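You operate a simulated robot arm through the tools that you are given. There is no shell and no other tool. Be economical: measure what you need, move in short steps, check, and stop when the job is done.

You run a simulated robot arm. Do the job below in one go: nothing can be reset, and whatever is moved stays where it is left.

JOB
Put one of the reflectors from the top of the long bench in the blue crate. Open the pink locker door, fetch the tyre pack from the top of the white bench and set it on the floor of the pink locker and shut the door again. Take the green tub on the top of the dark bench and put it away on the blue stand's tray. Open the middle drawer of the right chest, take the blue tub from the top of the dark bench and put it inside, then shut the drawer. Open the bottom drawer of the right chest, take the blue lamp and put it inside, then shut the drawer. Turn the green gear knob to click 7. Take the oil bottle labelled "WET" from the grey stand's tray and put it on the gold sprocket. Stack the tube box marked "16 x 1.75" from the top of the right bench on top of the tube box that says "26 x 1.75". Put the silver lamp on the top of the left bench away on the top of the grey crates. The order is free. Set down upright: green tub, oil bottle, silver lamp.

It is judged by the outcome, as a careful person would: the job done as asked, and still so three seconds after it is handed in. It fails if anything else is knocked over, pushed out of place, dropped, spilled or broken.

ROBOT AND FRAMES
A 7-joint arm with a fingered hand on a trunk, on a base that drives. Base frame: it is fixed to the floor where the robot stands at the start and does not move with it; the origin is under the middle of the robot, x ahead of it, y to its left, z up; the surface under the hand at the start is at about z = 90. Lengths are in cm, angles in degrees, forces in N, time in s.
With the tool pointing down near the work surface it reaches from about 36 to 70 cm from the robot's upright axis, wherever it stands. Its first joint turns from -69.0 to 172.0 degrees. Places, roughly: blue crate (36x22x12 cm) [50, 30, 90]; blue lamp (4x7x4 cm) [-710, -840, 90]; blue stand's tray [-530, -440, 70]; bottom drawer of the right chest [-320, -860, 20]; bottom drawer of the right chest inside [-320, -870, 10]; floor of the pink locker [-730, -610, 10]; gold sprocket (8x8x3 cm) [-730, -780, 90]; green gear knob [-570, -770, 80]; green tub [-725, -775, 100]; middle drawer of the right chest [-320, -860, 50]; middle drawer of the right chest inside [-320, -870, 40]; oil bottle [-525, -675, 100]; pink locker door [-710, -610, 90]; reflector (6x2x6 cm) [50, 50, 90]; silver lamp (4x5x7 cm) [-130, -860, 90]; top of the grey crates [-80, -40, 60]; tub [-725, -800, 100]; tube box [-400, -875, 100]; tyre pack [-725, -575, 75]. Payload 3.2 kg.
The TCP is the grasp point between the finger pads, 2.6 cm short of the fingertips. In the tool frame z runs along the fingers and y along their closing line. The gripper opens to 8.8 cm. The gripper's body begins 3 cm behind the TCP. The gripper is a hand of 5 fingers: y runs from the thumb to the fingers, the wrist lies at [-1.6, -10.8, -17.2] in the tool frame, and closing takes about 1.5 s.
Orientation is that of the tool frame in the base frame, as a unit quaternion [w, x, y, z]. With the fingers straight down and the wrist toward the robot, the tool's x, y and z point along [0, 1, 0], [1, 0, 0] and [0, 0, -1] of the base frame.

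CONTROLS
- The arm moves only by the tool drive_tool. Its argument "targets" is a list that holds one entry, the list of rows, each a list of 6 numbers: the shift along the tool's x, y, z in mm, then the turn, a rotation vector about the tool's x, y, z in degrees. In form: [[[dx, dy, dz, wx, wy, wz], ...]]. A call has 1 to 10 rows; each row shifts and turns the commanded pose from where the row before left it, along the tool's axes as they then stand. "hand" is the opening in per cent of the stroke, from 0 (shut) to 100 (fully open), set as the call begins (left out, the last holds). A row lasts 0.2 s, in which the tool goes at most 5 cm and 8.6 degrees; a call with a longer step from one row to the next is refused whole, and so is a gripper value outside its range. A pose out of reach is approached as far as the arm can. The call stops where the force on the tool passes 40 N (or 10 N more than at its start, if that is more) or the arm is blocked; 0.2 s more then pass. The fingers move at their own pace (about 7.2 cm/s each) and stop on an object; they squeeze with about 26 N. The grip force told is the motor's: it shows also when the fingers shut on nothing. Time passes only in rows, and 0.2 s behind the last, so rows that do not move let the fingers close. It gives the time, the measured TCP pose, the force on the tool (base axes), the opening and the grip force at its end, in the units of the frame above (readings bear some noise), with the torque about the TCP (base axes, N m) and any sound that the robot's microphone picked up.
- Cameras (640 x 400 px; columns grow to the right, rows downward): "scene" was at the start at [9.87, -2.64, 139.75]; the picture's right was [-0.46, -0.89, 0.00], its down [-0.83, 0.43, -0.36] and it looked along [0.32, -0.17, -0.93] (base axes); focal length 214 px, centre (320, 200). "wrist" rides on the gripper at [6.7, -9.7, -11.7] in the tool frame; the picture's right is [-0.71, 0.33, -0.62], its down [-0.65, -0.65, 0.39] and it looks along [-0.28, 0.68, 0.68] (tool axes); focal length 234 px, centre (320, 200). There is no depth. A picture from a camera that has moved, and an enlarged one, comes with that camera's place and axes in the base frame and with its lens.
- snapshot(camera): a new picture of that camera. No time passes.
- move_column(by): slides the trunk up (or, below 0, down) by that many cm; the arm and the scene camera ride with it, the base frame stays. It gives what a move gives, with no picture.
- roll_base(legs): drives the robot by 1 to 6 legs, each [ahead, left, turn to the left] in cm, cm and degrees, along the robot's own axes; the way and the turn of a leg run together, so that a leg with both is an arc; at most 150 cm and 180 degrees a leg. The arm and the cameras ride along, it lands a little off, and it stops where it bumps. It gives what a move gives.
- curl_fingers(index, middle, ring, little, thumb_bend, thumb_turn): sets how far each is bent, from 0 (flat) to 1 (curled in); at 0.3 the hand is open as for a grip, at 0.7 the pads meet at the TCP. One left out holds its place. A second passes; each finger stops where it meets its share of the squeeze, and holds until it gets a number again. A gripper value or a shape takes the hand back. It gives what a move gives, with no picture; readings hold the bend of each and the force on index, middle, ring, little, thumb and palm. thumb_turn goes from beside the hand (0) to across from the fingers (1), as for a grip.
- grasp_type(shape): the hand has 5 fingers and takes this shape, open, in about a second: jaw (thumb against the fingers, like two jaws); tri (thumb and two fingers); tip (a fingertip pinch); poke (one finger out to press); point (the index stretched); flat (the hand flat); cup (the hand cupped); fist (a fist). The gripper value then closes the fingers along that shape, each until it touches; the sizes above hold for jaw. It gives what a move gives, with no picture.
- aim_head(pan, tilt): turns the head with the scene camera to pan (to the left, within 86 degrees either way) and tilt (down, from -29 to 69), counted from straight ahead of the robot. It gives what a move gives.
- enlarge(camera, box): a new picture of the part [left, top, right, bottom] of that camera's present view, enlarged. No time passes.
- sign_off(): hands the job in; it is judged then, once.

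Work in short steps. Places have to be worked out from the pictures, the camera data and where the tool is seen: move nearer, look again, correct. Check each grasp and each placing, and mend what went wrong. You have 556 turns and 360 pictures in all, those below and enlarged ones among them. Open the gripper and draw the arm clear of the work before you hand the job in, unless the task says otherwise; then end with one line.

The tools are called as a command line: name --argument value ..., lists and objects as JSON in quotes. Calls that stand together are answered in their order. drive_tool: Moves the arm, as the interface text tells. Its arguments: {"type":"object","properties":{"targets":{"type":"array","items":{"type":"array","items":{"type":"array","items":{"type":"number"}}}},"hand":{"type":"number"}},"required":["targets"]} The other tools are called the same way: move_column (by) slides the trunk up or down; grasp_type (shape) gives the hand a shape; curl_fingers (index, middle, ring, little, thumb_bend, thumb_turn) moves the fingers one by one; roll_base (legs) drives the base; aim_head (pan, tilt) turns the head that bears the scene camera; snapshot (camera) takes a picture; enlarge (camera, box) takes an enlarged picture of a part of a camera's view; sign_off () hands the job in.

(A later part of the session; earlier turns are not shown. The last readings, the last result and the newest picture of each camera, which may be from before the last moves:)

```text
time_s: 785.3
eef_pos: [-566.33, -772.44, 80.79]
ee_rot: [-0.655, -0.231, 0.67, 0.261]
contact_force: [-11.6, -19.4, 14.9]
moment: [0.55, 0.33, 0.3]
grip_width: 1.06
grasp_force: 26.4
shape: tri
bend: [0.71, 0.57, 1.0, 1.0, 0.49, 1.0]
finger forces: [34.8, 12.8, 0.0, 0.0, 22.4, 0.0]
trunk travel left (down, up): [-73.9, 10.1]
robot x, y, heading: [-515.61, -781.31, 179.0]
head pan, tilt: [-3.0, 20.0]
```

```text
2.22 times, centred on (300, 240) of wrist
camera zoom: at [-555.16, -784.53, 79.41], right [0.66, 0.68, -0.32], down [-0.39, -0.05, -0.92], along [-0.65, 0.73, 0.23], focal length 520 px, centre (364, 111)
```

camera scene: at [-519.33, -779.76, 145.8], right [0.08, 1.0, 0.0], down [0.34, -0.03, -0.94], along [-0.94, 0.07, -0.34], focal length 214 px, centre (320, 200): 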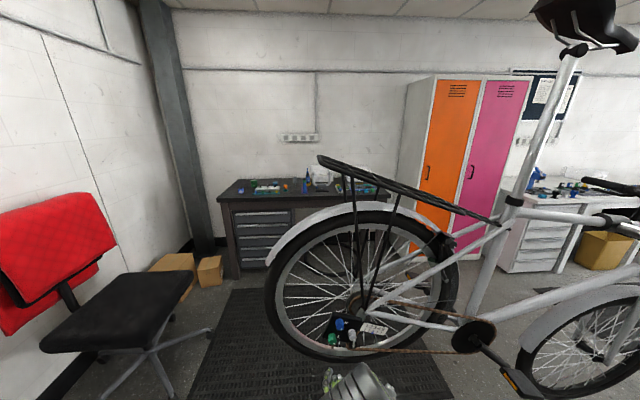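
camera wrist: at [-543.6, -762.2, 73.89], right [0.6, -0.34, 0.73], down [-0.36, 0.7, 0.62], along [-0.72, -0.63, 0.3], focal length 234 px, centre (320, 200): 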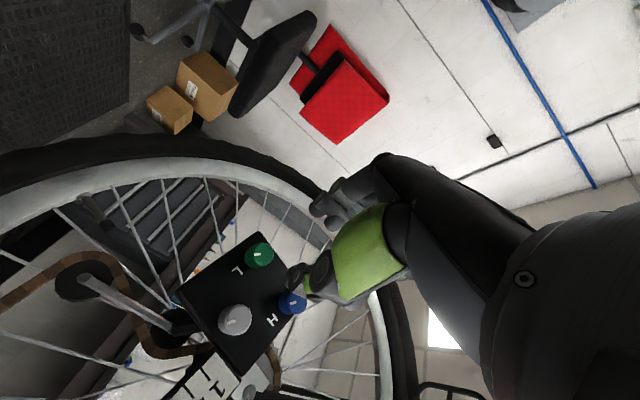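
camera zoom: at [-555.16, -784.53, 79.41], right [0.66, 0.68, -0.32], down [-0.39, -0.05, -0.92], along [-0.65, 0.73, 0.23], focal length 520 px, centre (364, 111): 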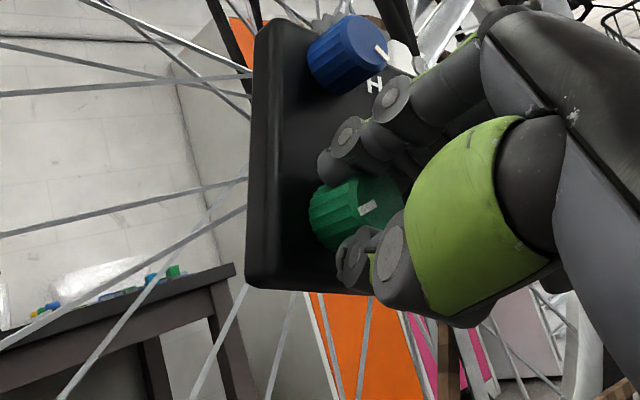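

The knob seems to resist at about +110°. I turn slowly back counter-clockwise in fine steps, listening for detents.

drive_tool --targets '[[[0, 0, 0, 0, 0, -5], [0, 0, 0, 0, 0, -5], [0, 0, 0, 0, 0, -5], [0, 0, 0, 0, 0, -5], [0, 0, 0, 0, 0, 0]]]'

drive_tool --targets '[[[0, 0, 0, 0, 0, -2], [0, 0, 0, 0, 0, -2], [0, 0, 0, 0, 0, -2], [0, 0, 0, 0, 0, -2], [0, 0, 0, 0, 0, -2], [0, 0, 0, 0, 0, -2], [0, 0, 0, 0, 0, -2], [0, 0, 0, 0, 0, -2], [0, 0, 0, 0, 0, -2], [0, 0, 0, 0, 0, -2]]]'

enlarge --camera "wrist" --box '[200, 150, 400, 330]'

```text
time_s: 786.5
eef_pos: [-566.26, -772.19, 80.48]
ee_rot: [-0.597, -0.345, 0.622, 0.372]
contact_force: [-5.5, -17.5, 0.5]
moment: [0.18, 0.05, 0.35]
grip_width: 1.24
grasp_force: 26.2
shape: tri
bend: [0.65, 0.58, 1.0, 1.0, 0.5, 1.0]
finger forces: [23.1, 10.8, 0.1, 0.1, 23.9, 0.0]
trunk travel left (down, up): [-73.9, 10.1]
robot x, y, heading: [-514.98, -781.41, 179.0]
head pan, tilt: [-3.0, 20.0]
```

```text
time_s: 788.7
eef_pos: [-566.31, -772.11, 80.58]
ee_rot: [-0.524, -0.446, 0.554, 0.469]
contact_force: [2.6, -7.0, -9.0]
moment: [-0.01, -0.24, 0.2]
grip_width: 1.42
grasp_force: 26.3
shape: tri
bend: [0.64, 0.61, 1.0, 1.0, 0.49, 1.0]
finger forces: [16.7, 12.9, 0.0, 0.2, 28.1, 0.1]
trunk travel left (down, up): [-73.9, 10.1]
robot x, y, heading: [-515.06, -781.13, 179.0]
head pan, tilt: [-3.0, 20.0]
```

```text
2.22 times, centred on (300, 240) of wrist
camera zoom: at [-554.88, -780.63, 72.05], right [0.66, 0.72, 0.22], down [-0.35, 0.55, -0.75], along [-0.66, 0.42, 0.62], focal length 520 px, centre (364, 111)
```

zoom: 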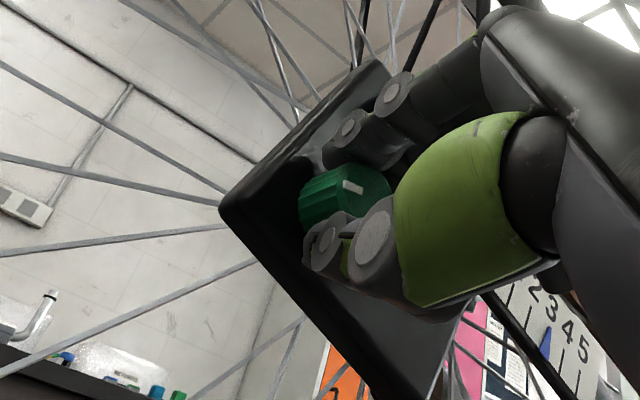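

drive_tool --targets '[[[0, 0, 0, 0, 0, -6], [0, 0, 0, 0, 0, -6], [0, 0, 0, 0, 0, -6], [0, 0, 0, 0, 0, -6], [0, 0, 0, 0, 0, -6], [0, 0, 0, 0, 0, -6], [0, 0, 0, 0, 0, -6], [0, 0, 0, 0, 0, 0]]]'

enlarge --camera "wrist" --box '[200, 150, 400, 330]'

```text
time_s: 790.5
eef_pos: [-566.19, -772.05, 80.58]
ee_rot: [-0.321, -0.613, 0.357, 0.627]
contact_force: [2.0, -1.1, -2.9]
moment: [-0.02, -0.02, 0.07]
grip_width: 1.44
grasp_force: 25.8
shape: tri
bend: [0.64, 0.61, 1.0, 1.0, 0.49, 1.0]
finger forces: [17.0, 15.7, 0.0, 0.1, 24.4, 0.0]
trunk travel left (down, up): [-73.9, 10.1]
robot x, y, heading: [-515.19, -781.18, 178.9]
head pan, tilt: [-3.0, 20.0]
```

```text
2.22 times, centred on (300, 240) of wrist
camera zoom: at [-554.47, -772.79, 68.8], right [0.64, 0.38, 0.67], down [-0.34, 0.92, -0.2], along [-0.69, -0.1, 0.72], focal length 520 px, centre (364, 111)
```

zoom: 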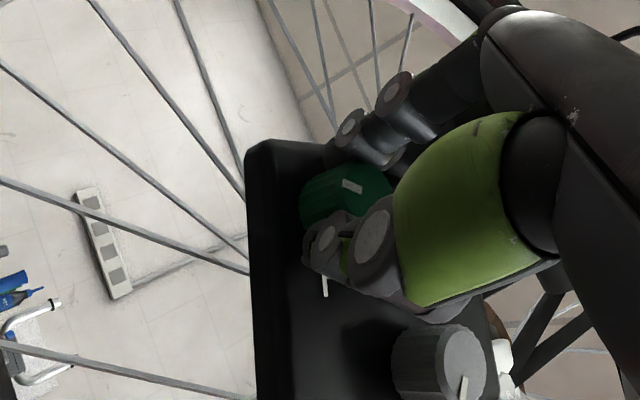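

The knob follows again; its clockwise stop is near +110°. Now I seek the counter-clockwise side.

drive_tool --targets '[[[0, 0, 0, 0, 0, -7], [0, 0, 0, 0, 0, -7], [0, 0, 0, 0, 0, -7], [0, 0, 0, 0, 0, -7], [0, 0, 0, 0, 0, -7], [0, 0, 0, 0, 0, -7], [0, 0, 0, 0, 0, -7], [0, 0, 0, 0, 0, -7], [0, 0, 0, 0, 0, 0]]]'

drive_tool --targets '[[[0, 0, 0, 0, 0, -7], [0, 0, 0, 0, 0, -7], [0, 0, 0, 0, 0, -7], [0, 0, 0, 0, 0, -7], [0, 0, 0, 0, 0, -7], [0, 0, 0, 0, 0, -7], [0, 0, 0, 0, 0, -7], [0, 0, 0, 0, 0, -7], [0, 0, 0, 0, 0, 0]]]'

drive_tool --targets '[[[0, 0, 0, 0, 0, -7], [0, 0, 0, 0, 0, -7], [0, 0, 0, 0, 0, -7], [0, 0, 0, 0, 0, -7], [0, 0, 0, 0, 0, 0]]]'

enlarge --camera "wrist" --box '[200, 150, 400, 330]'

```text
time_s: 792.5
eef_pos: [-566.26, -771.99, 80.75]
ee_rot: [-0.011, 0.71, -0.026, -0.703]
contact_force: [-0.7, -0.4, 3.8]
moment: [-0.03, 0.11, 0.08]
grip_width: 1.52
grasp_force: 25.8
shape: tri
bend: [0.64, 0.6, 1.0, 1.0, 0.49, 1.0]
finger forces: [14.6, 17.9, 0.0, 0.0, 23.5, 0.0]
trunk travel left (down, up): [-73.9, 10.1]
robot x, y, heading: [-515.51, -781.2, 179.0]
head pan, tilt: [-3.0, 20.0]
```

```text
time_s: 794.5
eef_pos: [-566.15, -772.08, 80.66]
ee_rot: [-0.339, 0.639, 0.31, -0.617]
contact_force: [-2.2, -3.6, 9.5]
moment: [-0.04, 0.23, 0.09]
grip_width: 1.49
grasp_force: 26.0
shape: tri
bend: [0.64, 0.6, 1.0, 1.0, 0.49, 1.0]
finger forces: [11.9, 17.7, 0.0, 0.0, 26.2, 0.0]
trunk travel left (down, up): [-73.9, 10.1]
robot x, y, heading: [-515.34, -781.16, 179.2]
head pan, tilt: [-3.0, 20.0]
```

```text
time_s: 795.7
eef_pos: [-566.3, -772.08, 80.63]
ee_rot: [-0.479, 0.545, 0.455, -0.516]
contact_force: [-3.5, -4.5, 9.0]
moment: [0.01, 0.27, 0.14]
grip_width: 1.5
grasp_force: 26.5
shape: tri
bend: [0.64, 0.6, 1.0, 1.0, 0.49, 1.0]
finger forces: [11.8, 15.6, 0.1, 0.0, 27.6, 0.0]
trunk travel left (down, up): [-73.9, 10.1]
robot x, y, heading: [-515.69, -781.42, 178.7]
head pan, tilt: [-3.0, 20.0]
```

```text
2.22 times, centred on (300, 240) of wrist
camera zoom: at [-554.19, -764.7, 89.47], right [0.59, -0.78, -0.23], down [-0.42, -0.54, 0.73], along [-0.69, -0.33, -0.65], focal length 520 px, centre (364, 111)
```

zoom: 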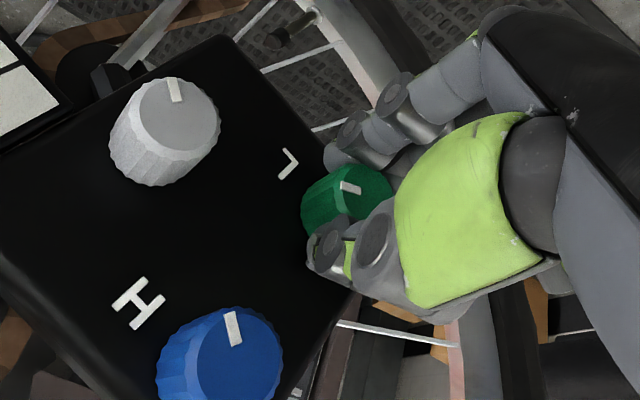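

No click down to −67°. I re-grip further round and continue counter-clockwise.

drive_tool --targets '[[[0, 0, 0, 0, 0, 0], [0, 0, 0, 0, 0, 0], [0, 0, 0, 0, 0, 8.5], [0, 0, 0, 0, 0, 8.5], [0, 0, 0, 0, 0, 8.5], [0, 0, 0, 0, 0, 8.5], [0, 0, 0, 0, 0, 8.5], [0, 0, 0, 0, 0, 8.5], [0, 0, 0, 0, 0, 8.5], [0, 0, 0, 0, 0, 8.5]]]' --hand 48

drive_tool --targets '[[[0, 0, 0, 0, 0, 8.5], [0, 0, 0, 0, 0, 8.5], [0, 0, 0, 0, 0, 8.5], [0, 0, 0, 0, 0, 8.5], [0, 0, 0, 0, 0, 8.5], [0, 0, 0, 0, 0, 8.5], [0, 0, 0, 0, 0, 8.5], [0, 0, 0, 0, 0, 8.5], [0, 0, 0, 0, 0, 8.5], [0, 0, 0, 0, 0, 0]]]'

drive_tool --targets '[[[0, 0, 0, 0, 0, 0], [0, 0, 0, 0, 0, 0], [0, 0, 0, 0, 0, 0], [0, 0, 0, 0, 0, 0]]]' --hand 0

drive_tool --targets '[[[0, 0, 0, 0, 0, -7], [0, 0, 0, 0, 0, -7], [0, 0, 0, 0, 0, -7], [0, 0, 0, 0, 0, -7], [0, 0, 0, 0, 0, -7], [0, 0, 0, 0, 0, 0]]]'

enlarge --camera "wrist" --box '[200, 150, 400, 330]'

```text
time_s: 797.9
eef_pos: [-566.21, -771.95, 80.6]
ee_rot: [-0.107, 0.708, 0.071, -0.695]
contact_force: [0.3, -0.5, -1.0]
moment: [-0.02, 0.0, 0.0]
grip_width: 4.21
grasp_force: 0.0
shape: tri
bend: [0.5, 0.43, 0.99, 0.99, 0.35, 1.0]
finger forces: [0.0, 0.1, 0.0, 0.1, 0.0, 0.0]
trunk travel left (down, up): [-73.9, 10.1]
robot x, y, heading: [-515.04, -781.47, 179.1]
head pan, tilt: [-3.0, 20.0]
```

```text
time_s: 800.1
eef_pos: [-566.17, -772.05, 80.49]
ee_rot: [-0.347, -0.6, 0.382, 0.612]
contact_force: [0.5, -0.1, 0.3]
moment: [-0.03, -0.01, 0.01]
grip_width: 4.18
grasp_force: 0.0
shape: tri
bend: [0.5, 0.43, 0.99, 0.99, 0.35, 1.0]
finger forces: [0.1, 0.0, 0.1, 0.1, 0.1, 0.1]
trunk travel left (down, up): [-73.9, 10.1]
robot x, y, heading: [-515.21, -781.05, 179.0]
head pan, tilt: [-3.0, 20.0]
```

```text
time_s: 801.1
eef_pos: [-566.4, -772.01, 80.54]
ee_rot: [-0.345, -0.6, 0.381, 0.613]
contact_force: [-2.3, 0.5, -1.6]
moment: [0.02, 0.01, -0.01]
grip_width: 1.68
grasp_force: 26.1
shape: tri
bend: [0.62, 0.59, 1.0, 1.0, 0.49, 1.0]
finger forces: [10.5, 11.5, 0.0, 0.0, 24.0, 0.0]
trunk travel left (down, up): [-73.9, 10.1]
robot x, y, heading: [-515.5, -780.91, 179.1]
head pan, tilt: [-3.0, 20.0]
```

```text
time_s: 802.5
eef_pos: [-566.4, -772.07, 80.53]
ee_rot: [-0.146, -0.686, 0.182, 0.689]
contact_force: [-4.6, 1.0, 5.4]
moment: [-0.02, 0.13, 0.04]
grip_width: 1.67
grasp_force: 25.9
shape: tri
bend: [0.62, 0.59, 1.0, 1.0, 0.49, 1.0]
finger forces: [10.2, 13.8, 0.1, 0.0, 23.1, 0.1]
trunk travel left (down, up): [-73.9, 10.1]
robot x, y, heading: [-515.24, -781.27, 178.8]
head pan, tilt: [-3.0, 20.0]
```

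```text
2.22 times, centred on (300, 240) of wrist
camera zoom: at [-554.24, -766.72, 70.26], right [0.62, -0.01, 0.79], down [-0.35, 0.9, 0.28], along [-0.71, -0.45, 0.55], focal length 520 px, centre (364, 111)
```

zoom: 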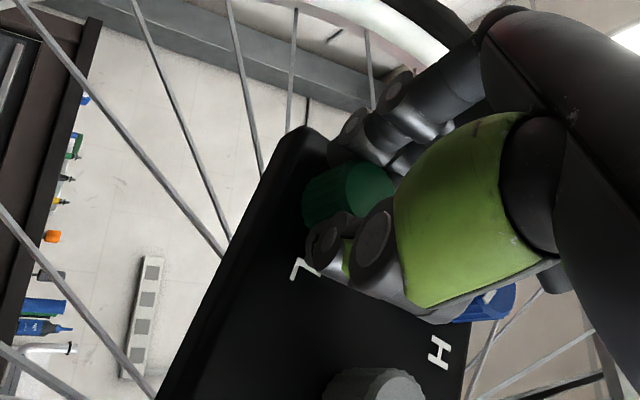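

drive_tool --targets '[[[0, 0, 0, 0, 0, -7], [0, 0, 0, 0, 0, -7], [0, 0, 0, 0, 0, -7], [0, 0, 0, 0, 0, -7], [0, 0, 0, 0, 0, -7], [0, 0, 0, 0, 0, 0]]]'

drive_tool --targets '[[[0, 0, 0, 0, 0, -7], [0, 0, 0, 0, 0, -7], [0, 0, 0, 0, 0, -7], [0, 0, 0, 0, 0, -7], [0, 0, 0, 0, 0, -7], [0, 0, 0, 0, 0, 0]]]'

drive_tool --targets '[[[0, 0, 0, 0, 0, -7], [0, 0, 0, 0, 0, -7], [0, 0, 0, 0, 0, -7], [0, 0, 0, 0, 0, -7], [0, 0, 0, 0, 0, -7], [0, 0, 0, 0, 0, 0]]]'

enlarge --camera "scene" --box '[290, 280, 410, 390]'

```text
time_s: 803.9
eef_pos: [-566.29, -772.01, 80.61]
ee_rot: [-0.068, 0.709, 0.033, -0.701]
contact_force: [-6.7, -0.9, 11.8]
moment: [-0.17, 0.27, 0.02]
grip_width: 1.64
grasp_force: 25.9
shape: tri
bend: [0.62, 0.73, 1.0, 1.0, 0.49, 1.0]
finger forces: [10.1, 16.6, 0.1, 0.0, 23.5, 0.1]
trunk travel left (down, up): [-73.9, 10.1]
robot x, y, heading: [-514.86, -780.65, 179.0]
head pan, tilt: [-3.0, 20.0]
```

```text
time_s: 805.3
eef_pos: [-566.38, -772.29, 80.91]
ee_rot: [-0.274, 0.663, 0.245, -0.652]
contact_force: [-10.0, -9.5, 20.3]
moment: [-0.38, 0.51, 0.26]
grip_width: 1.6
grasp_force: 26.2
shape: tri
bend: [0.61, 0.73, 1.0, 1.0, 0.52, 0.92]
finger forces: [12.9, 34.7, 0.0, 0.0, 29.2, 0.0]
trunk travel left (down, up): [-73.9, 10.1]
robot x, y, heading: [-515.11, -780.92, 178.9]
head pan, tilt: [-3.0, 20.0]
```

```text
time_s: 806.7
eef_pos: [-566.38, -772.69, 80.57]
ee_rot: [-0.458, 0.559, 0.434, -0.538]
contact_force: [-11.7, -23.8, 10.2]
moment: [-0.4, 0.21, 0.7]
grip_width: 1.47
grasp_force: 25.9
shape: tri
bend: [0.62, 0.73, 1.0, 1.0, 0.88, 0.85]
finger forces: [15.1, 51.2, 0.0, 0.0, 38.5, 0.1]
trunk travel left (down, up): [-73.9, 10.1]
robot x, y, heading: [-515.01, -781.19, 178.8]
head pan, tilt: [-3.0, 20.0]
```

```text
3.64 times, centred on (350, 335) of scene
camera zoom: at [-529.69, -781.15, 145.39], right [0.07, 1.0, 0.0], down [0.34, -0.02, -0.94], along [-0.94, 0.07, -0.34], focal length 780 px, centre (211, -291)
```

zoom: 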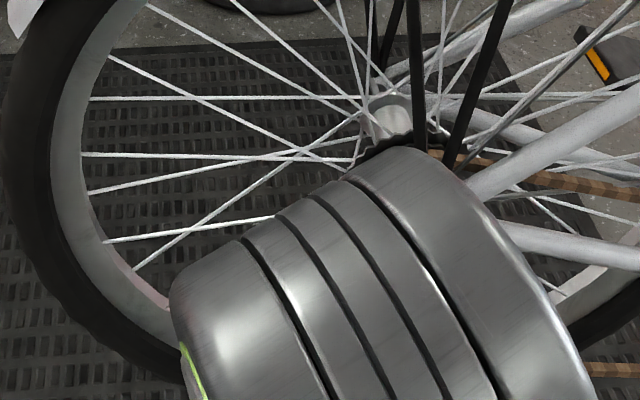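

The counter-clockwise stop is reached (~−140°). I release, back off and read the mark's angle at this stop.

drive_tool --targets '[[[0, 0, 0, 0, 0, 5], [0, 0, 0, 0, 0, 5], [0, 0, 0, 0, 0, 0], [0, 0, 0, 0, 0, 0]]]' --hand 48

roll_base --legs '[[-16, 0, 0], [0, -14, 0]]'

aim_head --pan 12 --tilt 35

snapshot --camera "scene"

```text
time_s: 807.7
eef_pos: [-566.2, -771.96, 80.41]
ee_rot: [-0.41, 0.6, 0.381, -0.571]
contact_force: [0.3, -0.2, 0.3]
moment: [-0.01, 0.02, 0.01]
grip_width: 4.18
grasp_force: 0.1
shape: tri
bend: [0.5, 0.43, 0.99, 0.99, 0.35, 1.0]
finger forces: [0.0, 0.0, 0.0, 0.0, 0.0, 0.0]
trunk travel left (down, up): [-73.9, 10.1]
robot x, y, heading: [-515.14, -781.22, 178.8]
head pan, tilt: [-3.0, 20.0]
```

```text
time_s: 810.0
eef_pos: [-550.06, -758.07, 80.47]
ee_rot: [-0.409, 0.599, 0.382, -0.573]
contact_force: [0.6, 0.3, 0.1]
moment: [-0.01, 0.03, 0.01]
grip_width: 4.2
grasp_force: 0.2
shape: tri
bend: [0.5, 0.43, 0.99, 0.99, 0.35, 1.0]
finger forces: [0.1, 0.0, 0.0, 0.1, 0.0, 0.1]
trunk travel left (down, up): [-73.9, 10.1]
robot x, y, heading: [-499.15, -767.24, 178.9]
head pan, tilt: [-3.0, 20.0]
```

```text
time_s: 810.8
eef_pos: [-550.0, -758.22, 80.59]
ee_rot: [-0.409, 0.599, 0.383, -0.573]
contact_force: [-0.5, 0.5, 0.3]
moment: [0.02, 0.0, -0.05]
grip_width: 4.19
grasp_force: 0.1
shape: tri
bend: [0.5, 0.43, 0.99, 0.99, 0.35, 1.0]
finger forces: [0.1, 0.0, 0.0, 0.0, 0.0, 0.1]
trunk travel left (down, up): [-73.9, 10.1]
robot x, y, heading: [-499.13, -767.21, 178.7]
head pan, tilt: [12.0, 35.0]
```

```text
73 pictures are left
camera scene: at [-512.79, -769.03, 143.02], right [-0.19, 0.98, 0.0], down [0.56, 0.11, -0.82], along [-0.81, -0.15, -0.57], focal length 214 px, centre (320, 200)
```

scene: 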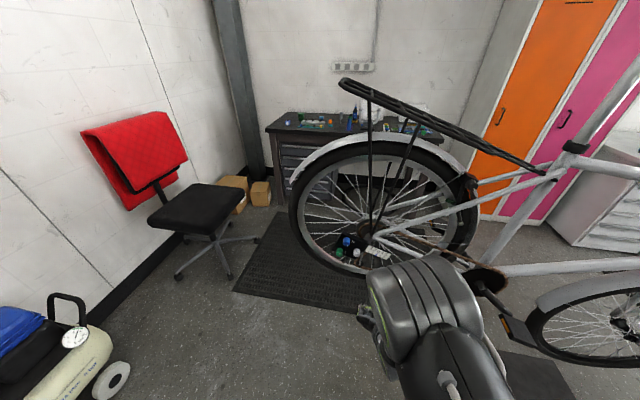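

enlarge --camera "scene" --box '[330, 228, 380, 268]'

```text
10.00 times, centred on (355, 248) of scene
camera zoom: at [-512.79, -769.03, 143.02], right [-0.19, 0.98, 0.0], down [0.56, 0.11, -0.82], along [-0.81, -0.15, -0.57], focal length 2145 px, centre (-30, -280)
```

zoom: 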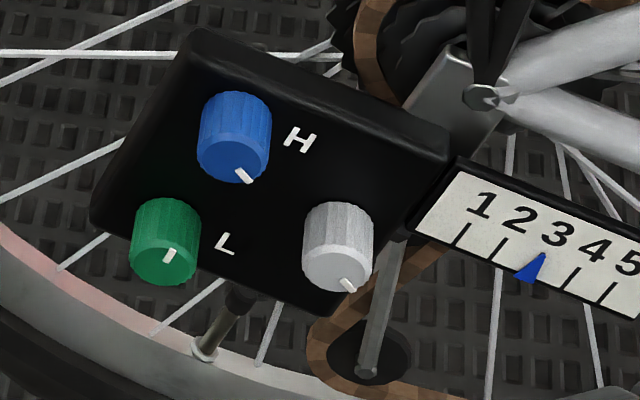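

The stop is about −126° from the start (marks: green 22°, others still 148°). I re-grip here and turn clockwise very slowly, listening for each detent.

roll_base --legs '[[0, 14, 0], [16, 0, 0]]'

drive_tool --targets '[[[0, 0, 0, 0, 0, 0], [0, 0, 0, 0, 0, 0], [0, 0, 0, 0, 0, 0], [0, 0, 0, 0, 0, 0]]]' --hand 0

drive_tool --targets '[[[0, 0, 0, 0, 0, 2], [0, 0, 0, 0, 0, 2], [0, 0, 0, 0, 0, 2], [0, 0, 0, 0, 0, 2], [0, 0, 0, 0, 0, 2], [0, 0, 0, 0, 0, 2], [0, 0, 0, 0, 0, 2], [0, 0, 0, 0, 0, 2], [0, 0, 0, 0, 0, 2], [0, 0, 0, 0, 0, 2]]]'

drive_tool --targets '[[[0, 0, 0, 0, 0, 2], [0, 0, 0, 0, 0, 2], [0, 0, 0, 0, 0, 2], [0, 0, 0, 0, 0, 2], [0, 0, 0, 0, 0, 2], [0, 0, 0, 0, 0, 2], [0, 0, 0, 0, 0, 2], [0, 0, 0, 0, 0, 2], [0, 0, 0, 0, 0, 2], [0, 0, 0, 0, 0, 2]]]'

drive_tool --targets '[[[0, 0, 0, 0, 0, 2], [0, 0, 0, 0, 0, 2], [0, 0, 0, 0, 0, 2], [0, 0, 0, 0, 0, 2], [0, 0, 0, 0, 0, 2], [0, 0, 0, 0, 0, 2], [0, 0, 0, 0, 0, 2], [0, 0, 0, 0, 0, 2], [0, 0, 0, 0, 0, 2], [0, 0, 0, 0, 0, 2]]]'

```text
time_s: 813.1
eef_pos: [-566.62, -771.82, 80.58]
ee_rot: [-0.409, 0.599, 0.382, -0.572]
contact_force: [0.0, 0.1, -0.7]
moment: [0.0, -0.04, 0.03]
grip_width: 4.22
grasp_force: 0.0
shape: tri
bend: [0.5, 0.43, 0.99, 0.99, 0.35, 1.0]
finger forces: [0.1, 0.0, 0.0, 0.1, 0.1, 0.1]
trunk travel left (down, up): [-73.9, 10.1]
robot x, y, heading: [-515.85, -780.82, 178.8]
head pan, tilt: [12.0, 35.0]
```

```text
time_s: 814.1
eef_pos: [-566.69, -771.81, 80.66]
ee_rot: [-0.409, 0.599, 0.382, -0.573]
contact_force: [0.6, 1.2, 0.6]
moment: [0.01, -0.15, 0.07]
grip_width: 1.99
grasp_force: 25.9
shape: tri
bend: [0.64, 0.48, 1.0, 1.0, 0.5, 1.0]
finger forces: [10.0, 12.1, 0.0, 0.0, 22.9, 0.1]
trunk travel left (down, up): [-73.9, 10.1]
robot x, y, heading: [-515.48, -781.23, 179.0]
head pan, tilt: [12.0, 35.0]
```

```text
time_s: 816.4
eef_pos: [-566.55, -771.8, 80.42]
ee_rot: [-0.303, 0.657, 0.271, -0.634]
contact_force: [-0.1, 9.2, -8.3]
moment: [0.45, -0.42, -0.12]
grip_width: 1.93
grasp_force: 25.8
shape: tri
bend: [0.65, 0.46, 1.0, 1.0, 0.5, 1.0]
finger forces: [9.7, 19.3, 0.0, 0.1, 22.8, 0.1]
trunk travel left (down, up): [-73.9, 10.1]
robot x, y, heading: [-515.43, -781.22, 179.0]
head pan, tilt: [12.0, 35.0]
```

```text
time_s: 818.5
eef_pos: [-566.65, -771.46, 80.07]
ee_rot: [-0.189, 0.698, 0.154, -0.673]
contact_force: [4.6, 11.3, -23.9]
moment: [0.66, -0.83, 0.04]
grip_width: 1.84
grasp_force: 26.0
shape: tri
bend: [0.67, 0.44, 1.0, 1.0, 0.52, 1.0]
finger forces: [9.0, 28.4, 0.0, 0.0, 17.6, 0.1]
trunk travel left (down, up): [-73.9, 10.1]
robot x, y, heading: [-515.62, -781.13, 178.9]
head pan, tilt: [12.0, 35.0]
```

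```text
time_s: 819.8
eef_pos: [-566.43, -771.64, 79.53]
ee_rot: [-0.137, 0.717, 0.101, -0.676]
contact_force: [-7.0, 2.5, -25.6]
moment: [0.48, -0.68, -0.11]
grip_width: 1.63
grasp_force: 26.1
shape: tri
bend: [0.71, 0.46, 1.0, 1.0, 0.91, 0.99]
finger forces: [0.0, 19.7, 0.1, 0.0, 0.1, 0.0]
trunk travel left (down, up): [-73.9, 10.1]
robot x, y, heading: [-515.56, -781.33, 179.0]
head pan, tilt: [12.0, 35.0]
stopped in row 5: the force on the tool passed its limit at 40 N (the readings are from after the stop); the commanded pose is now the measured one
```

It resisted and the grip slipped. I release, back off and check the knob's angle again.

drive_tool --targets '[[[0, 0, 0, 0, 0, 0], [0, 0, 0, 0, 0, 0], [0, 0, 0, 0, 0, 0]]]' --hand 48

roll_base --legs '[[-16, 0, 0], [0, -14, 0]]'

enlarge --camera "scene" --box '[330, 228, 380, 268]'

```text
time_s: 820.5
eef_pos: [-566.38, -771.66, 80.23]
ee_rot: [-0.136, 0.709, 0.099, -0.685]
contact_force: [0.3, -0.1, 0.2]
moment: [-0.03, 0.0, 0.01]
grip_width: 4.21
grasp_force: 0.0
shape: tri
bend: [0.5, 0.43, 0.99, 0.99, 0.35, 1.0]
finger forces: [0.0, 0.0, 0.0, 0.0, 0.1, 0.0]
trunk travel left (down, up): [-73.9, 10.1]
robot x, y, heading: [-515.38, -781.38, 178.7]
head pan, tilt: [12.0, 35.0]
```

```text
time_s: 822.9
eef_pos: [-550.15, -757.95, 79.93]
ee_rot: [-0.138, 0.711, 0.097, -0.683]
contact_force: [0.3, -0.1, 0.8]
moment: [-0.01, 0.0, 0.0]
grip_width: 4.22
grasp_force: 0.1
shape: tri
bend: [0.5, 0.43, 0.99, 0.99, 0.35, 1.0]
finger forces: [0.0, 0.0, 0.1, 0.1, 0.0, 0.0]
trunk travel left (down, up): [-73.9, 10.1]
robot x, y, heading: [-499.85, -767.82, 178.3]
head pan, tilt: [12.0, 35.0]
```

```text
10.00 times, centred on (355, 248) of scene
camera zoom: at [-513.34, -769.11, 143.02], right [-0.18, 0.98, 0.0], down [0.56, 0.1, -0.82], along [-0.81, -0.15, -0.57], focal length 2145 px, centre (-30, -280)
```

zoom: 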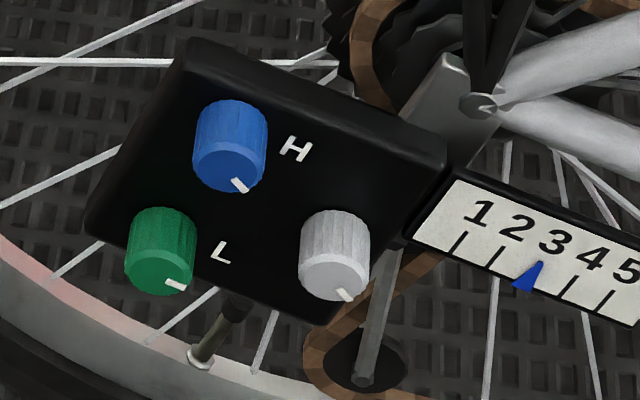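

I back off and lower the head to the knob's height for an undistorted frontal reading.

roll_base --legs '[[-22, 0, 0], [0, 10, 0]]'

move_column --by -40

move_column --by -20

aim_head --pan 2 --tilt 3

snapshot --camera "scene"

```text
time_s: 825.3
eef_pos: [-528.54, -768.53, 80.11]
ee_rot: [-0.137, 0.711, 0.099, -0.683]
contact_force: [-0.5, -0.2, -0.2]
moment: [-0.03, -0.01, -0.03]
grip_width: 4.23
grasp_force: 0.1
shape: tri
bend: [0.5, 0.43, 0.99, 0.99, 0.35, 1.0]
finger forces: [0.1, 0.0, 0.0, 0.0, 0.1, 0.0]
trunk travel left (down, up): [-73.9, 10.1]
robot x, y, heading: [-477.46, -778.0, 178.6]
head pan, tilt: [12.0, 35.0]
```

```text
time_s: 829.1
eef_pos: [-528.51, -768.5, 39.97]
ee_rot: [-0.136, 0.711, 0.099, -0.683]
contact_force: [-0.2, 0.5, -0.2]
moment: [0.0, 0.0, 0.02]
grip_width: 4.21
grasp_force: 0.1
shape: tri
bend: [0.5, 0.43, 0.99, 0.99, 0.35, 1.0]
finger forces: [0.1, 0.0, 0.0, 0.0, 0.0, 0.1]
trunk travel left (down, up): [-33.9, 50.1]
robot x, y, heading: [-477.44, -777.79, 178.6]
head pan, tilt: [12.0, 35.0]
```

```text
time_s: 831.3
eef_pos: [-528.63, -768.57, 20.03]
ee_rot: [-0.137, 0.711, 0.098, -0.683]
contact_force: [0.5, 0.5, -0.7]
moment: [0.0, -0.02, 0.01]
grip_width: 4.2
grasp_force: 0.1
shape: tri
bend: [0.5, 0.43, 0.99, 0.99, 0.35, 1.0]
finger forces: [0.0, 0.1, 0.0, 0.0, 0.0, 0.0]
trunk travel left (down, up): [-13.9, 70.1]
robot x, y, heading: [-478.03, -777.97, 178.6]
head pan, tilt: [12.0, 35.0]
```

```text
time_s: 832.3
eef_pos: [-528.53, -768.59, 20.06]
ee_rot: [-0.136, 0.711, 0.099, -0.683]
contact_force: [-0.1, 0.2, 0.2]
moment: [-0.02, 0.02, 0.01]
grip_width: 4.23
grasp_force: 0.0
shape: tri
bend: [0.5, 0.43, 0.99, 0.99, 0.35, 1.0]
finger forces: [0.1, 0.0, 0.0, 0.0, 0.0, 0.0]
trunk travel left (down, up): [-13.9, 70.1]
robot x, y, heading: [-478.15, -778.27, 178.6]
head pan, tilt: [2.0, 3.0]
```

```text
70 pictures are left
camera scene: at [-492.07, -778.12, 88.15], right [-0.01, 1.0, 0.0], down [0.05, 0.0, -1.0], along [-1.0, -0.01, -0.05], focal length 214 px, centre (320, 200)
```

scene: 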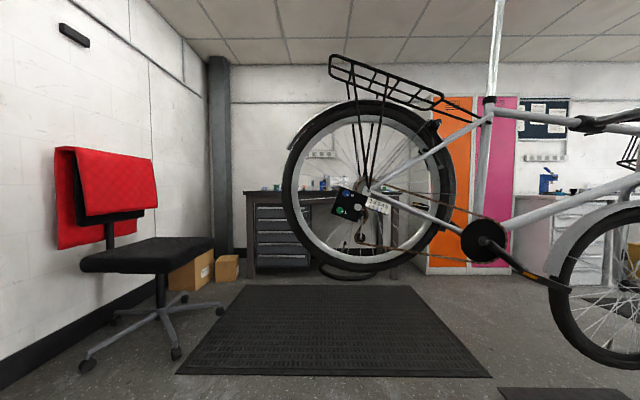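

enlarge --camera "scene" --box '[325, 180, 373, 225]'

```text
8.89 times, centred on (349, 202) of scene
camera zoom: at [-492.07, -778.12, 88.15], right [-0.01, 1.0, 0.0], down [0.05, 0.0, -1.0], along [-1.0, -0.01, -0.05], focal length 1906 px, centre (62, 178)
```

zoom: 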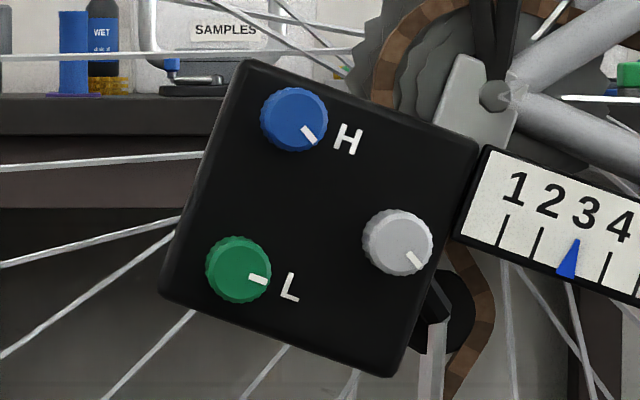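

The frontal view is clear: panel rolled 20°, untouched knobs at 118° (panel frame), green now at 86°. Stops lie at 0° and ≈240°, and it rested twice at −32°, so detents look like 30° apart: start = click 4, now click 3, click 7 = 210° (90° clockwise of the start). I re-grip and turn clockwise by 120°.

move_column --by 40

move_column --by 20.3

drive_tool --targets '[[[0, 0, 0, 0, 0, -8], [0, 0, 0, 0, 0, -8], [0, 0, 0, 0, 0, -6], [0, 0, 0, 0, 0, 0]]]'

roll_base --legs '[[20, 3, 0], [17.3, 0, 0]]'

drive_tool --targets '[[[0, 0, 0, 0, 0, 0]]]'

```text
time_s: 836.1
eef_pos: [-528.61, -768.57, 59.99]
ee_rot: [-0.137, 0.711, 0.099, -0.682]
contact_force: [0.5, 0.7, 0.4]
moment: [0.04, -0.03, 0.01]
grip_width: 4.23
grasp_force: 0.0
shape: tri
bend: [0.5, 0.43, 0.99, 0.99, 0.35, 1.0]
finger forces: [0.1, 0.1, 0.0, 0.1, 0.0, 0.1]
trunk travel left (down, up): [-53.9, 30.1]
robot x, y, heading: [-478.08, -778.24, 178.6]
head pan, tilt: [2.0, 3.0]
```

```text
time_s: 838.3
eef_pos: [-528.59, -768.55, 80.25]
ee_rot: [-0.138, 0.711, 0.098, -0.683]
contact_force: [0.5, 0.5, -0.1]
moment: [-0.01, -0.03, 0.04]
grip_width: 4.21
grasp_force: 0.0
shape: tri
bend: [0.5, 0.43, 0.99, 0.99, 0.35, 1.0]
finger forces: [0.0, 0.0, 0.0, 0.0, 0.1, 0.0]
trunk travel left (down, up): [-74.2, 9.8]
robot x, y, heading: [-478.07, -777.97, 178.6]
head pan, tilt: [2.0, 3.0]
```

```text
time_s: 839.3
eef_pos: [-528.54, -768.47, 80.3]
ee_rot: [-0.264, 0.679, 0.233, -0.645]
contact_force: [1.0, -0.6, -0.8]
moment: [0.01, 0.02, -0.02]
grip_width: 4.21
grasp_force: 0.0
shape: tri
bend: [0.5, 0.43, 0.99, 0.99, 0.35, 1.0]
finger forces: [0.0, 0.0, 0.1, 0.0, 0.1, 0.0]
trunk travel left (down, up): [-74.2, 9.8]
robot x, y, heading: [-478.06, -777.84, 178.8]
head pan, tilt: [2.0, 3.0]
```

```text
time_s: 842.0
eef_pos: [-566.48, -770.17, 80.29]
ee_rot: [-0.266, 0.68, 0.231, -0.643]
contact_force: [0.1, -0.6, 0.3]
moment: [-0.02, 0.0, 0.01]
grip_width: 4.25
grasp_force: 0.1
shape: tri
bend: [0.5, 0.42, 0.99, 0.99, 0.35, 1.0]
finger forces: [0.0, 0.6, 0.0, 0.0, 0.1, 0.1]
trunk travel left (down, up): [-74.2, 9.8]
robot x, y, heading: [-515.6, -779.98, 178.3]
head pan, tilt: [2.0, 3.0]
```

```text
time_s: 842.4
eef_pos: [-566.29, -770.35, 80.33]
ee_rot: [-0.266, 0.68, 0.23, -0.643]
contact_force: [-0.5, 0.3, -0.6]
moment: [0.03, -0.02, -0.01]
grip_width: 4.25
grasp_force: 0.0
shape: tri
bend: [0.5, 0.42, 0.99, 0.99, 0.35, 1.0]
finger forces: [0.1, 0.7, 0.0, 0.0, 0.1, 0.0]
trunk travel left (down, up): [-74.2, 9.8]
robot x, y, heading: [-515.43, -780.17, 178.6]
head pan, tilt: [2.0, 3.0]
```

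roll_base --legs '[[0, 1.5, 0]]'

move_column --by 0.4

drive_tool --targets '[[[0, 0, 0, 0, 0, 0], [0, 0, 0, 0, 0, 0], [0, 0, 0, 0, 0, 0], [0, 0, 0, 0, 0, 0], [0, 0, 0, 0, 0, 7], [0, 0, 0, 0, 0, 7], [0, 0, 0, 0, 0, 7], [0, 0, 0, 0, 0, 7], [0, 0, 0, 0, 0, 0]]]' --hand 0

drive_tool --targets '[[[0, 0, 0, 0, 0, 7], [0, 0, 0, 0, 0, 7], [0, 0, 0, 0, 0, 7], [0, 0, 0, 0, 0, 7], [0, 0, 0, 0, 0, 7], [0, 0, 0, 0, 0, 7], [0, 0, 0, 0, 0, 0]]]'

drive_tool --targets '[[[0, 0, 0, 0, 0, 7], [0, 0, 0, 0, 0, 7], [0, 0, 0, 0, 0, 7], [0, 0, 0, 0, 0, 7], [0, 0, 0, 0, 0, 7], [0, 0, 0, 0, 0, 7], [0, 0, 0, 0, 0, 4], [0, 0, 0, 0, 0, 0]]]'

enlarge --camera "wrist" --box '[200, 150, 400, 330]'

```text
time_s: 843.2
eef_pos: [-566.27, -771.74, 80.47]
ee_rot: [-0.267, 0.68, 0.23, -0.644]
contact_force: [0.2, -0.4, -0.2]
moment: [0.0, -0.01, -0.03]
grip_width: 4.25
grasp_force: 0.1
shape: tri
bend: [0.5, 0.43, 0.99, 0.99, 0.35, 1.0]
finger forces: [0.0, 0.0, 0.0, 0.0, 0.1, 0.0]
trunk travel left (down, up): [-74.2, 9.8]
robot x, y, heading: [-515.72, -781.89, 178.1]
head pan, tilt: [2.0, 3.0]
```

```text
time_s: 843.7
eef_pos: [-566.3, -771.82, 80.7]
ee_rot: [-0.267, 0.679, 0.231, -0.644]
contact_force: [-0.3, 0.3, -0.6]
moment: [0.0, -0.01, 0.01]
grip_width: 4.23
grasp_force: 0.0
shape: tri
bend: [0.5, 0.43, 0.99, 0.99, 0.35, 1.0]
finger forces: [0.1, 0.0, 0.2, 0.0, 0.0, 0.0]
trunk travel left (down, up): [-74.6, 9.4]
robot x, y, heading: [-515.75, -781.75, 178.3]
head pan, tilt: [2.0, 3.0]
```

```text
time_s: 845.7
eef_pos: [-566.37, -771.74, 80.7]
ee_rot: [-0.102, 0.716, 0.057, -0.688]
contact_force: [0.9, 1.2, -7.5]
moment: [-0.01, -0.12, 0.03]
grip_width: 1.65
grasp_force: 26.0
shape: tri
bend: [0.61, 0.55, 1.0, 1.0, 0.53, 1.0]
finger forces: [13.1, 10.4, 0.0, 0.0, 23.8, 0.0]
trunk travel left (down, up): [-74.6, 9.4]
robot x, y, heading: [-515.71, -781.73, 178.2]
head pan, tilt: [2.0, 3.0]
```

```text
time_s: 847.3
eef_pos: [-566.44, -771.8, 80.56]
ee_rot: [0.151, 0.69, -0.201, -0.679]
contact_force: [5.1, -4.0, -16.1]
moment: [0.02, -0.25, 0.11]
grip_width: 1.58
grasp_force: 25.8
shape: tri
bend: [0.61, 0.56, 1.0, 1.0, 0.53, 0.98]
finger forces: [15.6, 7.7, 0.0, 0.0, 27.8, 0.1]
trunk travel left (down, up): [-74.6, 9.4]
robot x, y, heading: [-515.76, -781.35, 178.2]
head pan, tilt: [2.0, 3.0]
```

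```text
time_s: 849.1
eef_pos: [-566.39, -771.86, 80.54]
ee_rot: [-0.404, -0.557, 0.455, 0.565]
contact_force: [8.6, -10.9, -19.1]
moment: [0.0, -0.5, 0.28]
grip_width: 1.53
grasp_force: 25.9
shape: tri
bend: [0.62, 0.74, 1.0, 1.0, 0.52, 0.96]
finger forces: [12.6, 6.6, 0.1, 0.0, 33.9, 0.0]
trunk travel left (down, up): [-74.6, 9.4]
robot x, y, heading: [-515.4, -781.33, 178.1]
head pan, tilt: [2.0, 3.0]
```

```text
2.22 times, centred on (300, 240) of wrist
camera zoom: at [-554.5, -776.39, 69.8], right [0.64, 0.56, 0.53], down [-0.32, 0.82, -0.47], along [-0.7, 0.13, 0.71], focal length 520 px, centre (364, 111)
```

zoom: 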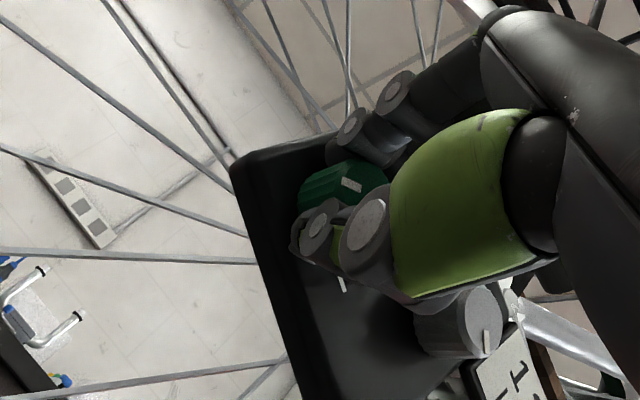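

By the mark the knob should now be at about +90° from start. I release and check frontally.

drive_tool --targets '[[[0, 0, 0, 0, 0, 0], [0, 0, 0, 0, 0, 0], [0, 0, 0, 0, 0, 0], [0, 0, 0, 0, 0, 0]]]' --hand 48

roll_base --legs '[[-20, 0, 0], [-18, -2, 0]]'

move_column --by -40

move_column --by -20

enlarge --camera "scene" --box '[320, 175, 380, 230]'

```text
time_s: 850.1
eef_pos: [-566.31, -771.67, 80.88]
ee_rot: [-0.404, -0.555, 0.454, 0.568]
contact_force: [0.6, -0.6, 0.8]
moment: [0.01, -0.02, -0.01]
grip_width: 4.16
grasp_force: 0.1
shape: tri
bend: [0.5, 0.43, 0.99, 0.99, 0.35, 1.0]
finger forces: [0.1, 0.0, 0.1, 0.0, 0.0, 0.1]
trunk travel left (down, up): [-74.6, 9.4]
robot x, y, heading: [-515.52, -781.42, 178.2]
head pan, tilt: [2.0, 3.0]
```

```text
time_s: 852.8
eef_pos: [-528.33, -770.86, 80.9]
ee_rot: [-0.403, -0.554, 0.455, 0.569]
contact_force: [-0.6, 0.4, 0.0]
moment: [-0.01, -0.03, 0.0]
grip_width: 4.19
grasp_force: 0.0
shape: tri
bend: [0.5, 0.43, 0.99, 0.99, 0.35, 1.0]
finger forces: [0.0, 0.1, 0.0, 0.0, 0.0, 0.0]
trunk travel left (down, up): [-74.6, 9.4]
robot x, y, heading: [-477.75, -780.88, 178.1]
head pan, tilt: [2.0, 3.0]
```

```text
time_s: 856.6
eef_pos: [-528.45, -770.87, 40.74]
ee_rot: [-0.405, -0.555, 0.454, 0.567]
contact_force: [0.0, 0.8, -0.2]
moment: [0.01, 0.01, 0.0]
grip_width: 4.18
grasp_force: 0.0
shape: tri
bend: [0.5, 0.43, 0.99, 0.99, 0.35, 1.0]
finger forces: [0.0, 0.0, 0.0, 0.1, 0.0, 0.0]
trunk travel left (down, up): [-34.6, 49.4]
robot x, y, heading: [-477.84, -780.71, 178.1]
head pan, tilt: [2.0, 3.0]
```

```text
time_s: 858.8
eef_pos: [-528.27, -770.79, 20.88]
ee_rot: [-0.405, -0.555, 0.454, 0.567]
contact_force: [0.2, 0.2, 1.5]
moment: [0.0, 0.04, 0.02]
grip_width: 4.21
grasp_force: 0.0
shape: tri
bend: [0.5, 0.43, 0.99, 0.99, 0.35, 1.0]
finger forces: [0.0, 0.1, 0.0, 0.0, 0.0, 0.1]
trunk travel left (down, up): [-14.6, 69.4]
robot x, y, heading: [-477.59, -781.07, 178.2]
head pan, tilt: [2.0, 3.0]
```

```text
7.27 times, centred on (350, 202) of scene
camera zoom: at [-491.89, -780.72, 88.86], right [0.0, 1.0, 0.0], down [0.05, 0.0, -1.0], along [-1.0, 0.0, -0.05], focal length 1560 px, centre (102, 182)
```

zoom: 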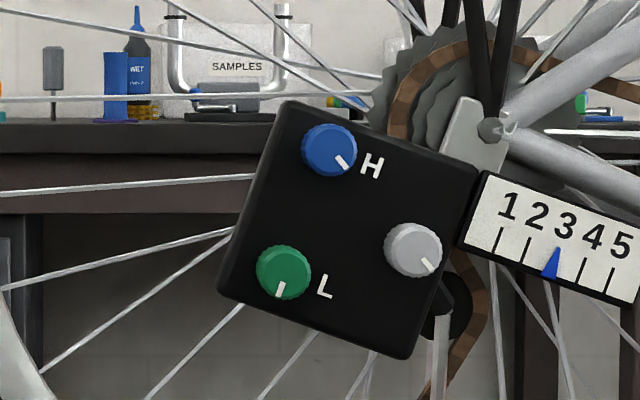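

Detents confirmed: rests at ≈90°, 120°, 180° in the panel frame (30° steps; now click 6). One more click clockwise is needed: I rewind the hand, re-grip and turn ~45°.

move_column --by 40

move_column --by 19.8

drive_tool --targets '[[[0, 0, 0, 0, 0, -8], [0, 0, 0, 0, 0, -8], [0, 0, 0, 0, 0, -8], [0, 0, 0, 0, 0, -8], [0, 0, 0, 0, 0, -8], [0, 0, 0, 0, 0, -8], [0, 0, 0, 0, 0, 0]]]'

roll_base --legs '[[20, 1.5, 0], [17.8, 0, 0]]'

drive_tool --targets '[[[0, 0, 0, 0, 0, 0]]]'

```text
time_s: 862.6
eef_pos: [-528.31, -770.8, 60.82]
ee_rot: [-0.404, -0.556, 0.454, 0.567]
contact_force: [0.7, 0.0, 0.7]
moment: [-0.01, 0.0, -0.01]
grip_width: 4.19
grasp_force: 0.1
shape: tri
bend: [0.5, 0.43, 0.99, 0.99, 0.35, 1.0]
finger forces: [0.0, 0.1, 0.0, 0.0, 0.0, 0.0]
trunk travel left (down, up): [-54.6, 29.4]
robot x, y, heading: [-477.85, -780.74, 177.9]
head pan, tilt: [2.0, 3.0]
```

```text
time_s: 864.8
eef_pos: [-528.41, -770.84, 80.59]
ee_rot: [-0.404, -0.555, 0.455, 0.568]
contact_force: [-0.1, -0.7, 0.9]
moment: [-0.01, 0.0, 0.0]
grip_width: 4.19
grasp_force: 0.1
shape: tri
bend: [0.5, 0.43, 0.99, 0.99, 0.35, 1.0]
finger forces: [0.1, 0.0, 0.0, 0.0, 0.0, 0.0]
trunk travel left (down, up): [-74.4, 9.6]
robot x, y, heading: [-477.35, -780.57, 178.0]
head pan, tilt: [2.0, 3.0]
```

```text
time_s: 866.4
eef_pos: [-528.36, -770.7, 80.62]
ee_rot: [0.138, 0.692, -0.189, -0.683]
contact_force: [0.5, 0.1, 0.2]
moment: [0.02, -0.01, 0.02]
grip_width: 4.18
grasp_force: 0.0
shape: tri
bend: [0.5, 0.43, 0.99, 0.99, 0.35, 1.0]
finger forces: [0.0, 0.0, 0.0, 0.0, 0.0, 0.0]
trunk travel left (down, up): [-74.4, 9.6]
robot x, y, heading: [-477.9, -780.81, 178.3]
head pan, tilt: [2.0, 3.0]
```

```text
time_s: 869.1
eef_pos: [-565.93, -770.91, 80.59]
ee_rot: [0.137, 0.691, -0.19, -0.683]
contact_force: [0.5, -0.9, 0.7]
moment: [-0.06, 0.04, 0.07]
grip_width: 4.28
grasp_force: 0.1
shape: tri
bend: [0.49, 0.43, 0.99, 0.99, 0.35, 1.0]
finger forces: [1.5, 0.0, 0.0, 0.0, 0.2, 0.1]
trunk travel left (down, up): [-74.4, 9.6]
robot x, y, heading: [-515.27, -780.92, 178.1]
head pan, tilt: [2.0, 3.0]
```

```text
time_s: 869.5
eef_pos: [-565.88, -770.96, 80.6]
ee_rot: [0.138, 0.692, -0.19, -0.682]
contact_force: [1.1, -0.1, 0.5]
moment: [0.02, 0.02, 0.01]
grip_width: 4.24
grasp_force: 0.0
shape: tri
bend: [0.49, 0.43, 0.99, 0.99, 0.35, 1.0]
finger forces: [1.0, 0.0, 0.0, 0.0, 0.0, 0.0]
trunk travel left (down, up): [-74.4, 9.6]
robot x, y, heading: [-515.26, -781.21, 178.3]
head pan, tilt: [2.0, 3.0]
```

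roll_base --legs '[[0.4, 0.9, 0]]'

drive_tool --targets '[[[0, 0, 0, 0, 0, 0], [0, 0, 0, 0, 0, 0], [0, 0, 0, 0, 0, 0], [0, 0, 0, 0, 0, 0], [0, 0, 0, 0, 0, 0]]]' --hand 0

enlarge --camera "wrist" --box '[220, 170, 380, 310]'

drive_tool --targets '[[[0, 0, 0, 0, 0, 6], [0, 0, 0, 0, 0, 6], [0, 0, 0, 0, 0, 6], [0, 0, 0, 0, 0, 6], [0, 0, 0, 0, 0, 6], [0, 0, 0, 0, 0, 6], [0, 0, 0, 0, 0, 5], [0, 0, 0, 0, 0, 0]]]'

enlarge --camera "wrist" --box '[220, 170, 380, 310]'

```text
time_s: 870.2
eef_pos: [-566.43, -771.68, 80.46]
ee_rot: [0.137, 0.691, -0.191, -0.684]
contact_force: [0.0, 0.0, 0.1]
moment: [0.01, 0.0, -0.02]
grip_width: 4.23
grasp_force: 0.0
shape: tri
bend: [0.5, 0.43, 0.99, 0.99, 0.35, 1.0]
finger forces: [0.0, 0.0, 0.0, 0.1, 0.0, 0.0]
trunk travel left (down, up): [-74.4, 9.6]
robot x, y, heading: [-515.96, -781.76, 178.2]
head pan, tilt: [2.0, 3.0]
```

```text
time_s: 871.4
eef_pos: [-566.39, -771.81, 80.68]
ee_rot: [0.137, 0.691, -0.192, -0.684]
contact_force: [-1.8, 0.8, 0.3]
moment: [-0.01, -0.01, 0.05]
grip_width: 1.73
grasp_force: 26.2
shape: tri
bend: [0.6, 0.57, 1.0, 1.0, 0.51, 1.0]
finger forces: [11.9, 10.9, 0.1, 0.0, 22.9, 0.0]
trunk travel left (down, up): [-74.4, 9.6]
robot x, y, heading: [-516.08, -781.87, 178.0]
head pan, tilt: [2.0, 3.0]
```

```text
2.86 times, centred on (300, 240) of wrist
camera zoom: at [-554.01, -766.83, 70.51], right [0.6, -0.02, 0.8], down [-0.33, 0.9, 0.27], along [-0.73, -0.43, 0.54], focal length 669 px, centre (377, 86)
```

zoom: 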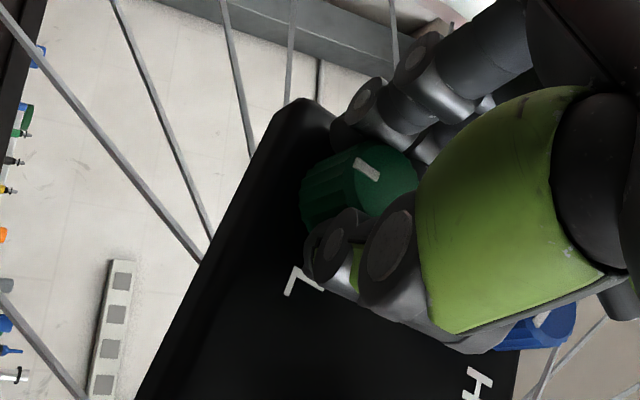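

```text
time_s: 873.2
eef_pos: [-566.34, -771.75, 80.42]
ee_rot: [-0.368, -0.581, 0.422, 0.591]
contact_force: [1.4, -2.9, -8.6]
moment: [0.04, -0.17, 0.07]
grip_width: 1.67
grasp_force: 25.6
shape: tri
bend: [0.61, 0.59, 1.0, 1.0, 0.51, 1.0]
finger forces: [12.5, 8.5, 0.0, 0.0, 27.7, 0.0]
trunk travel left (down, up): [-74.4, 9.6]
robot x, y, heading: [-515.85, -781.88, 177.8]
head pan, tilt: [2.0, 3.0]
```

```text
2.86 times, centred on (300, 240) of wrist
camera zoom: at [-554.53, -775.01, 69.24], right [0.64, 0.49, 0.59], down [-0.32, 0.87, -0.37], along [-0.7, 0.05, 0.71], focal length 669 px, centre (377, 86)
```

zoom: 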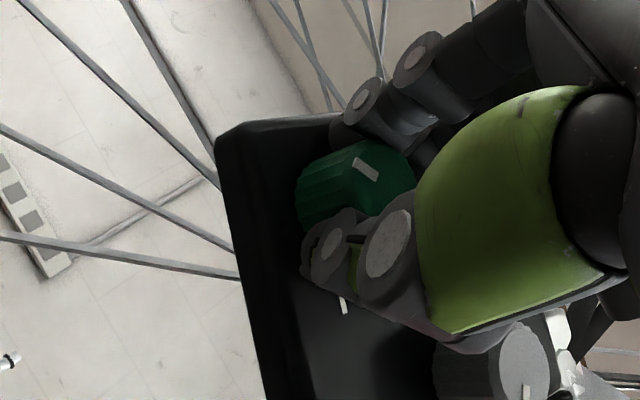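

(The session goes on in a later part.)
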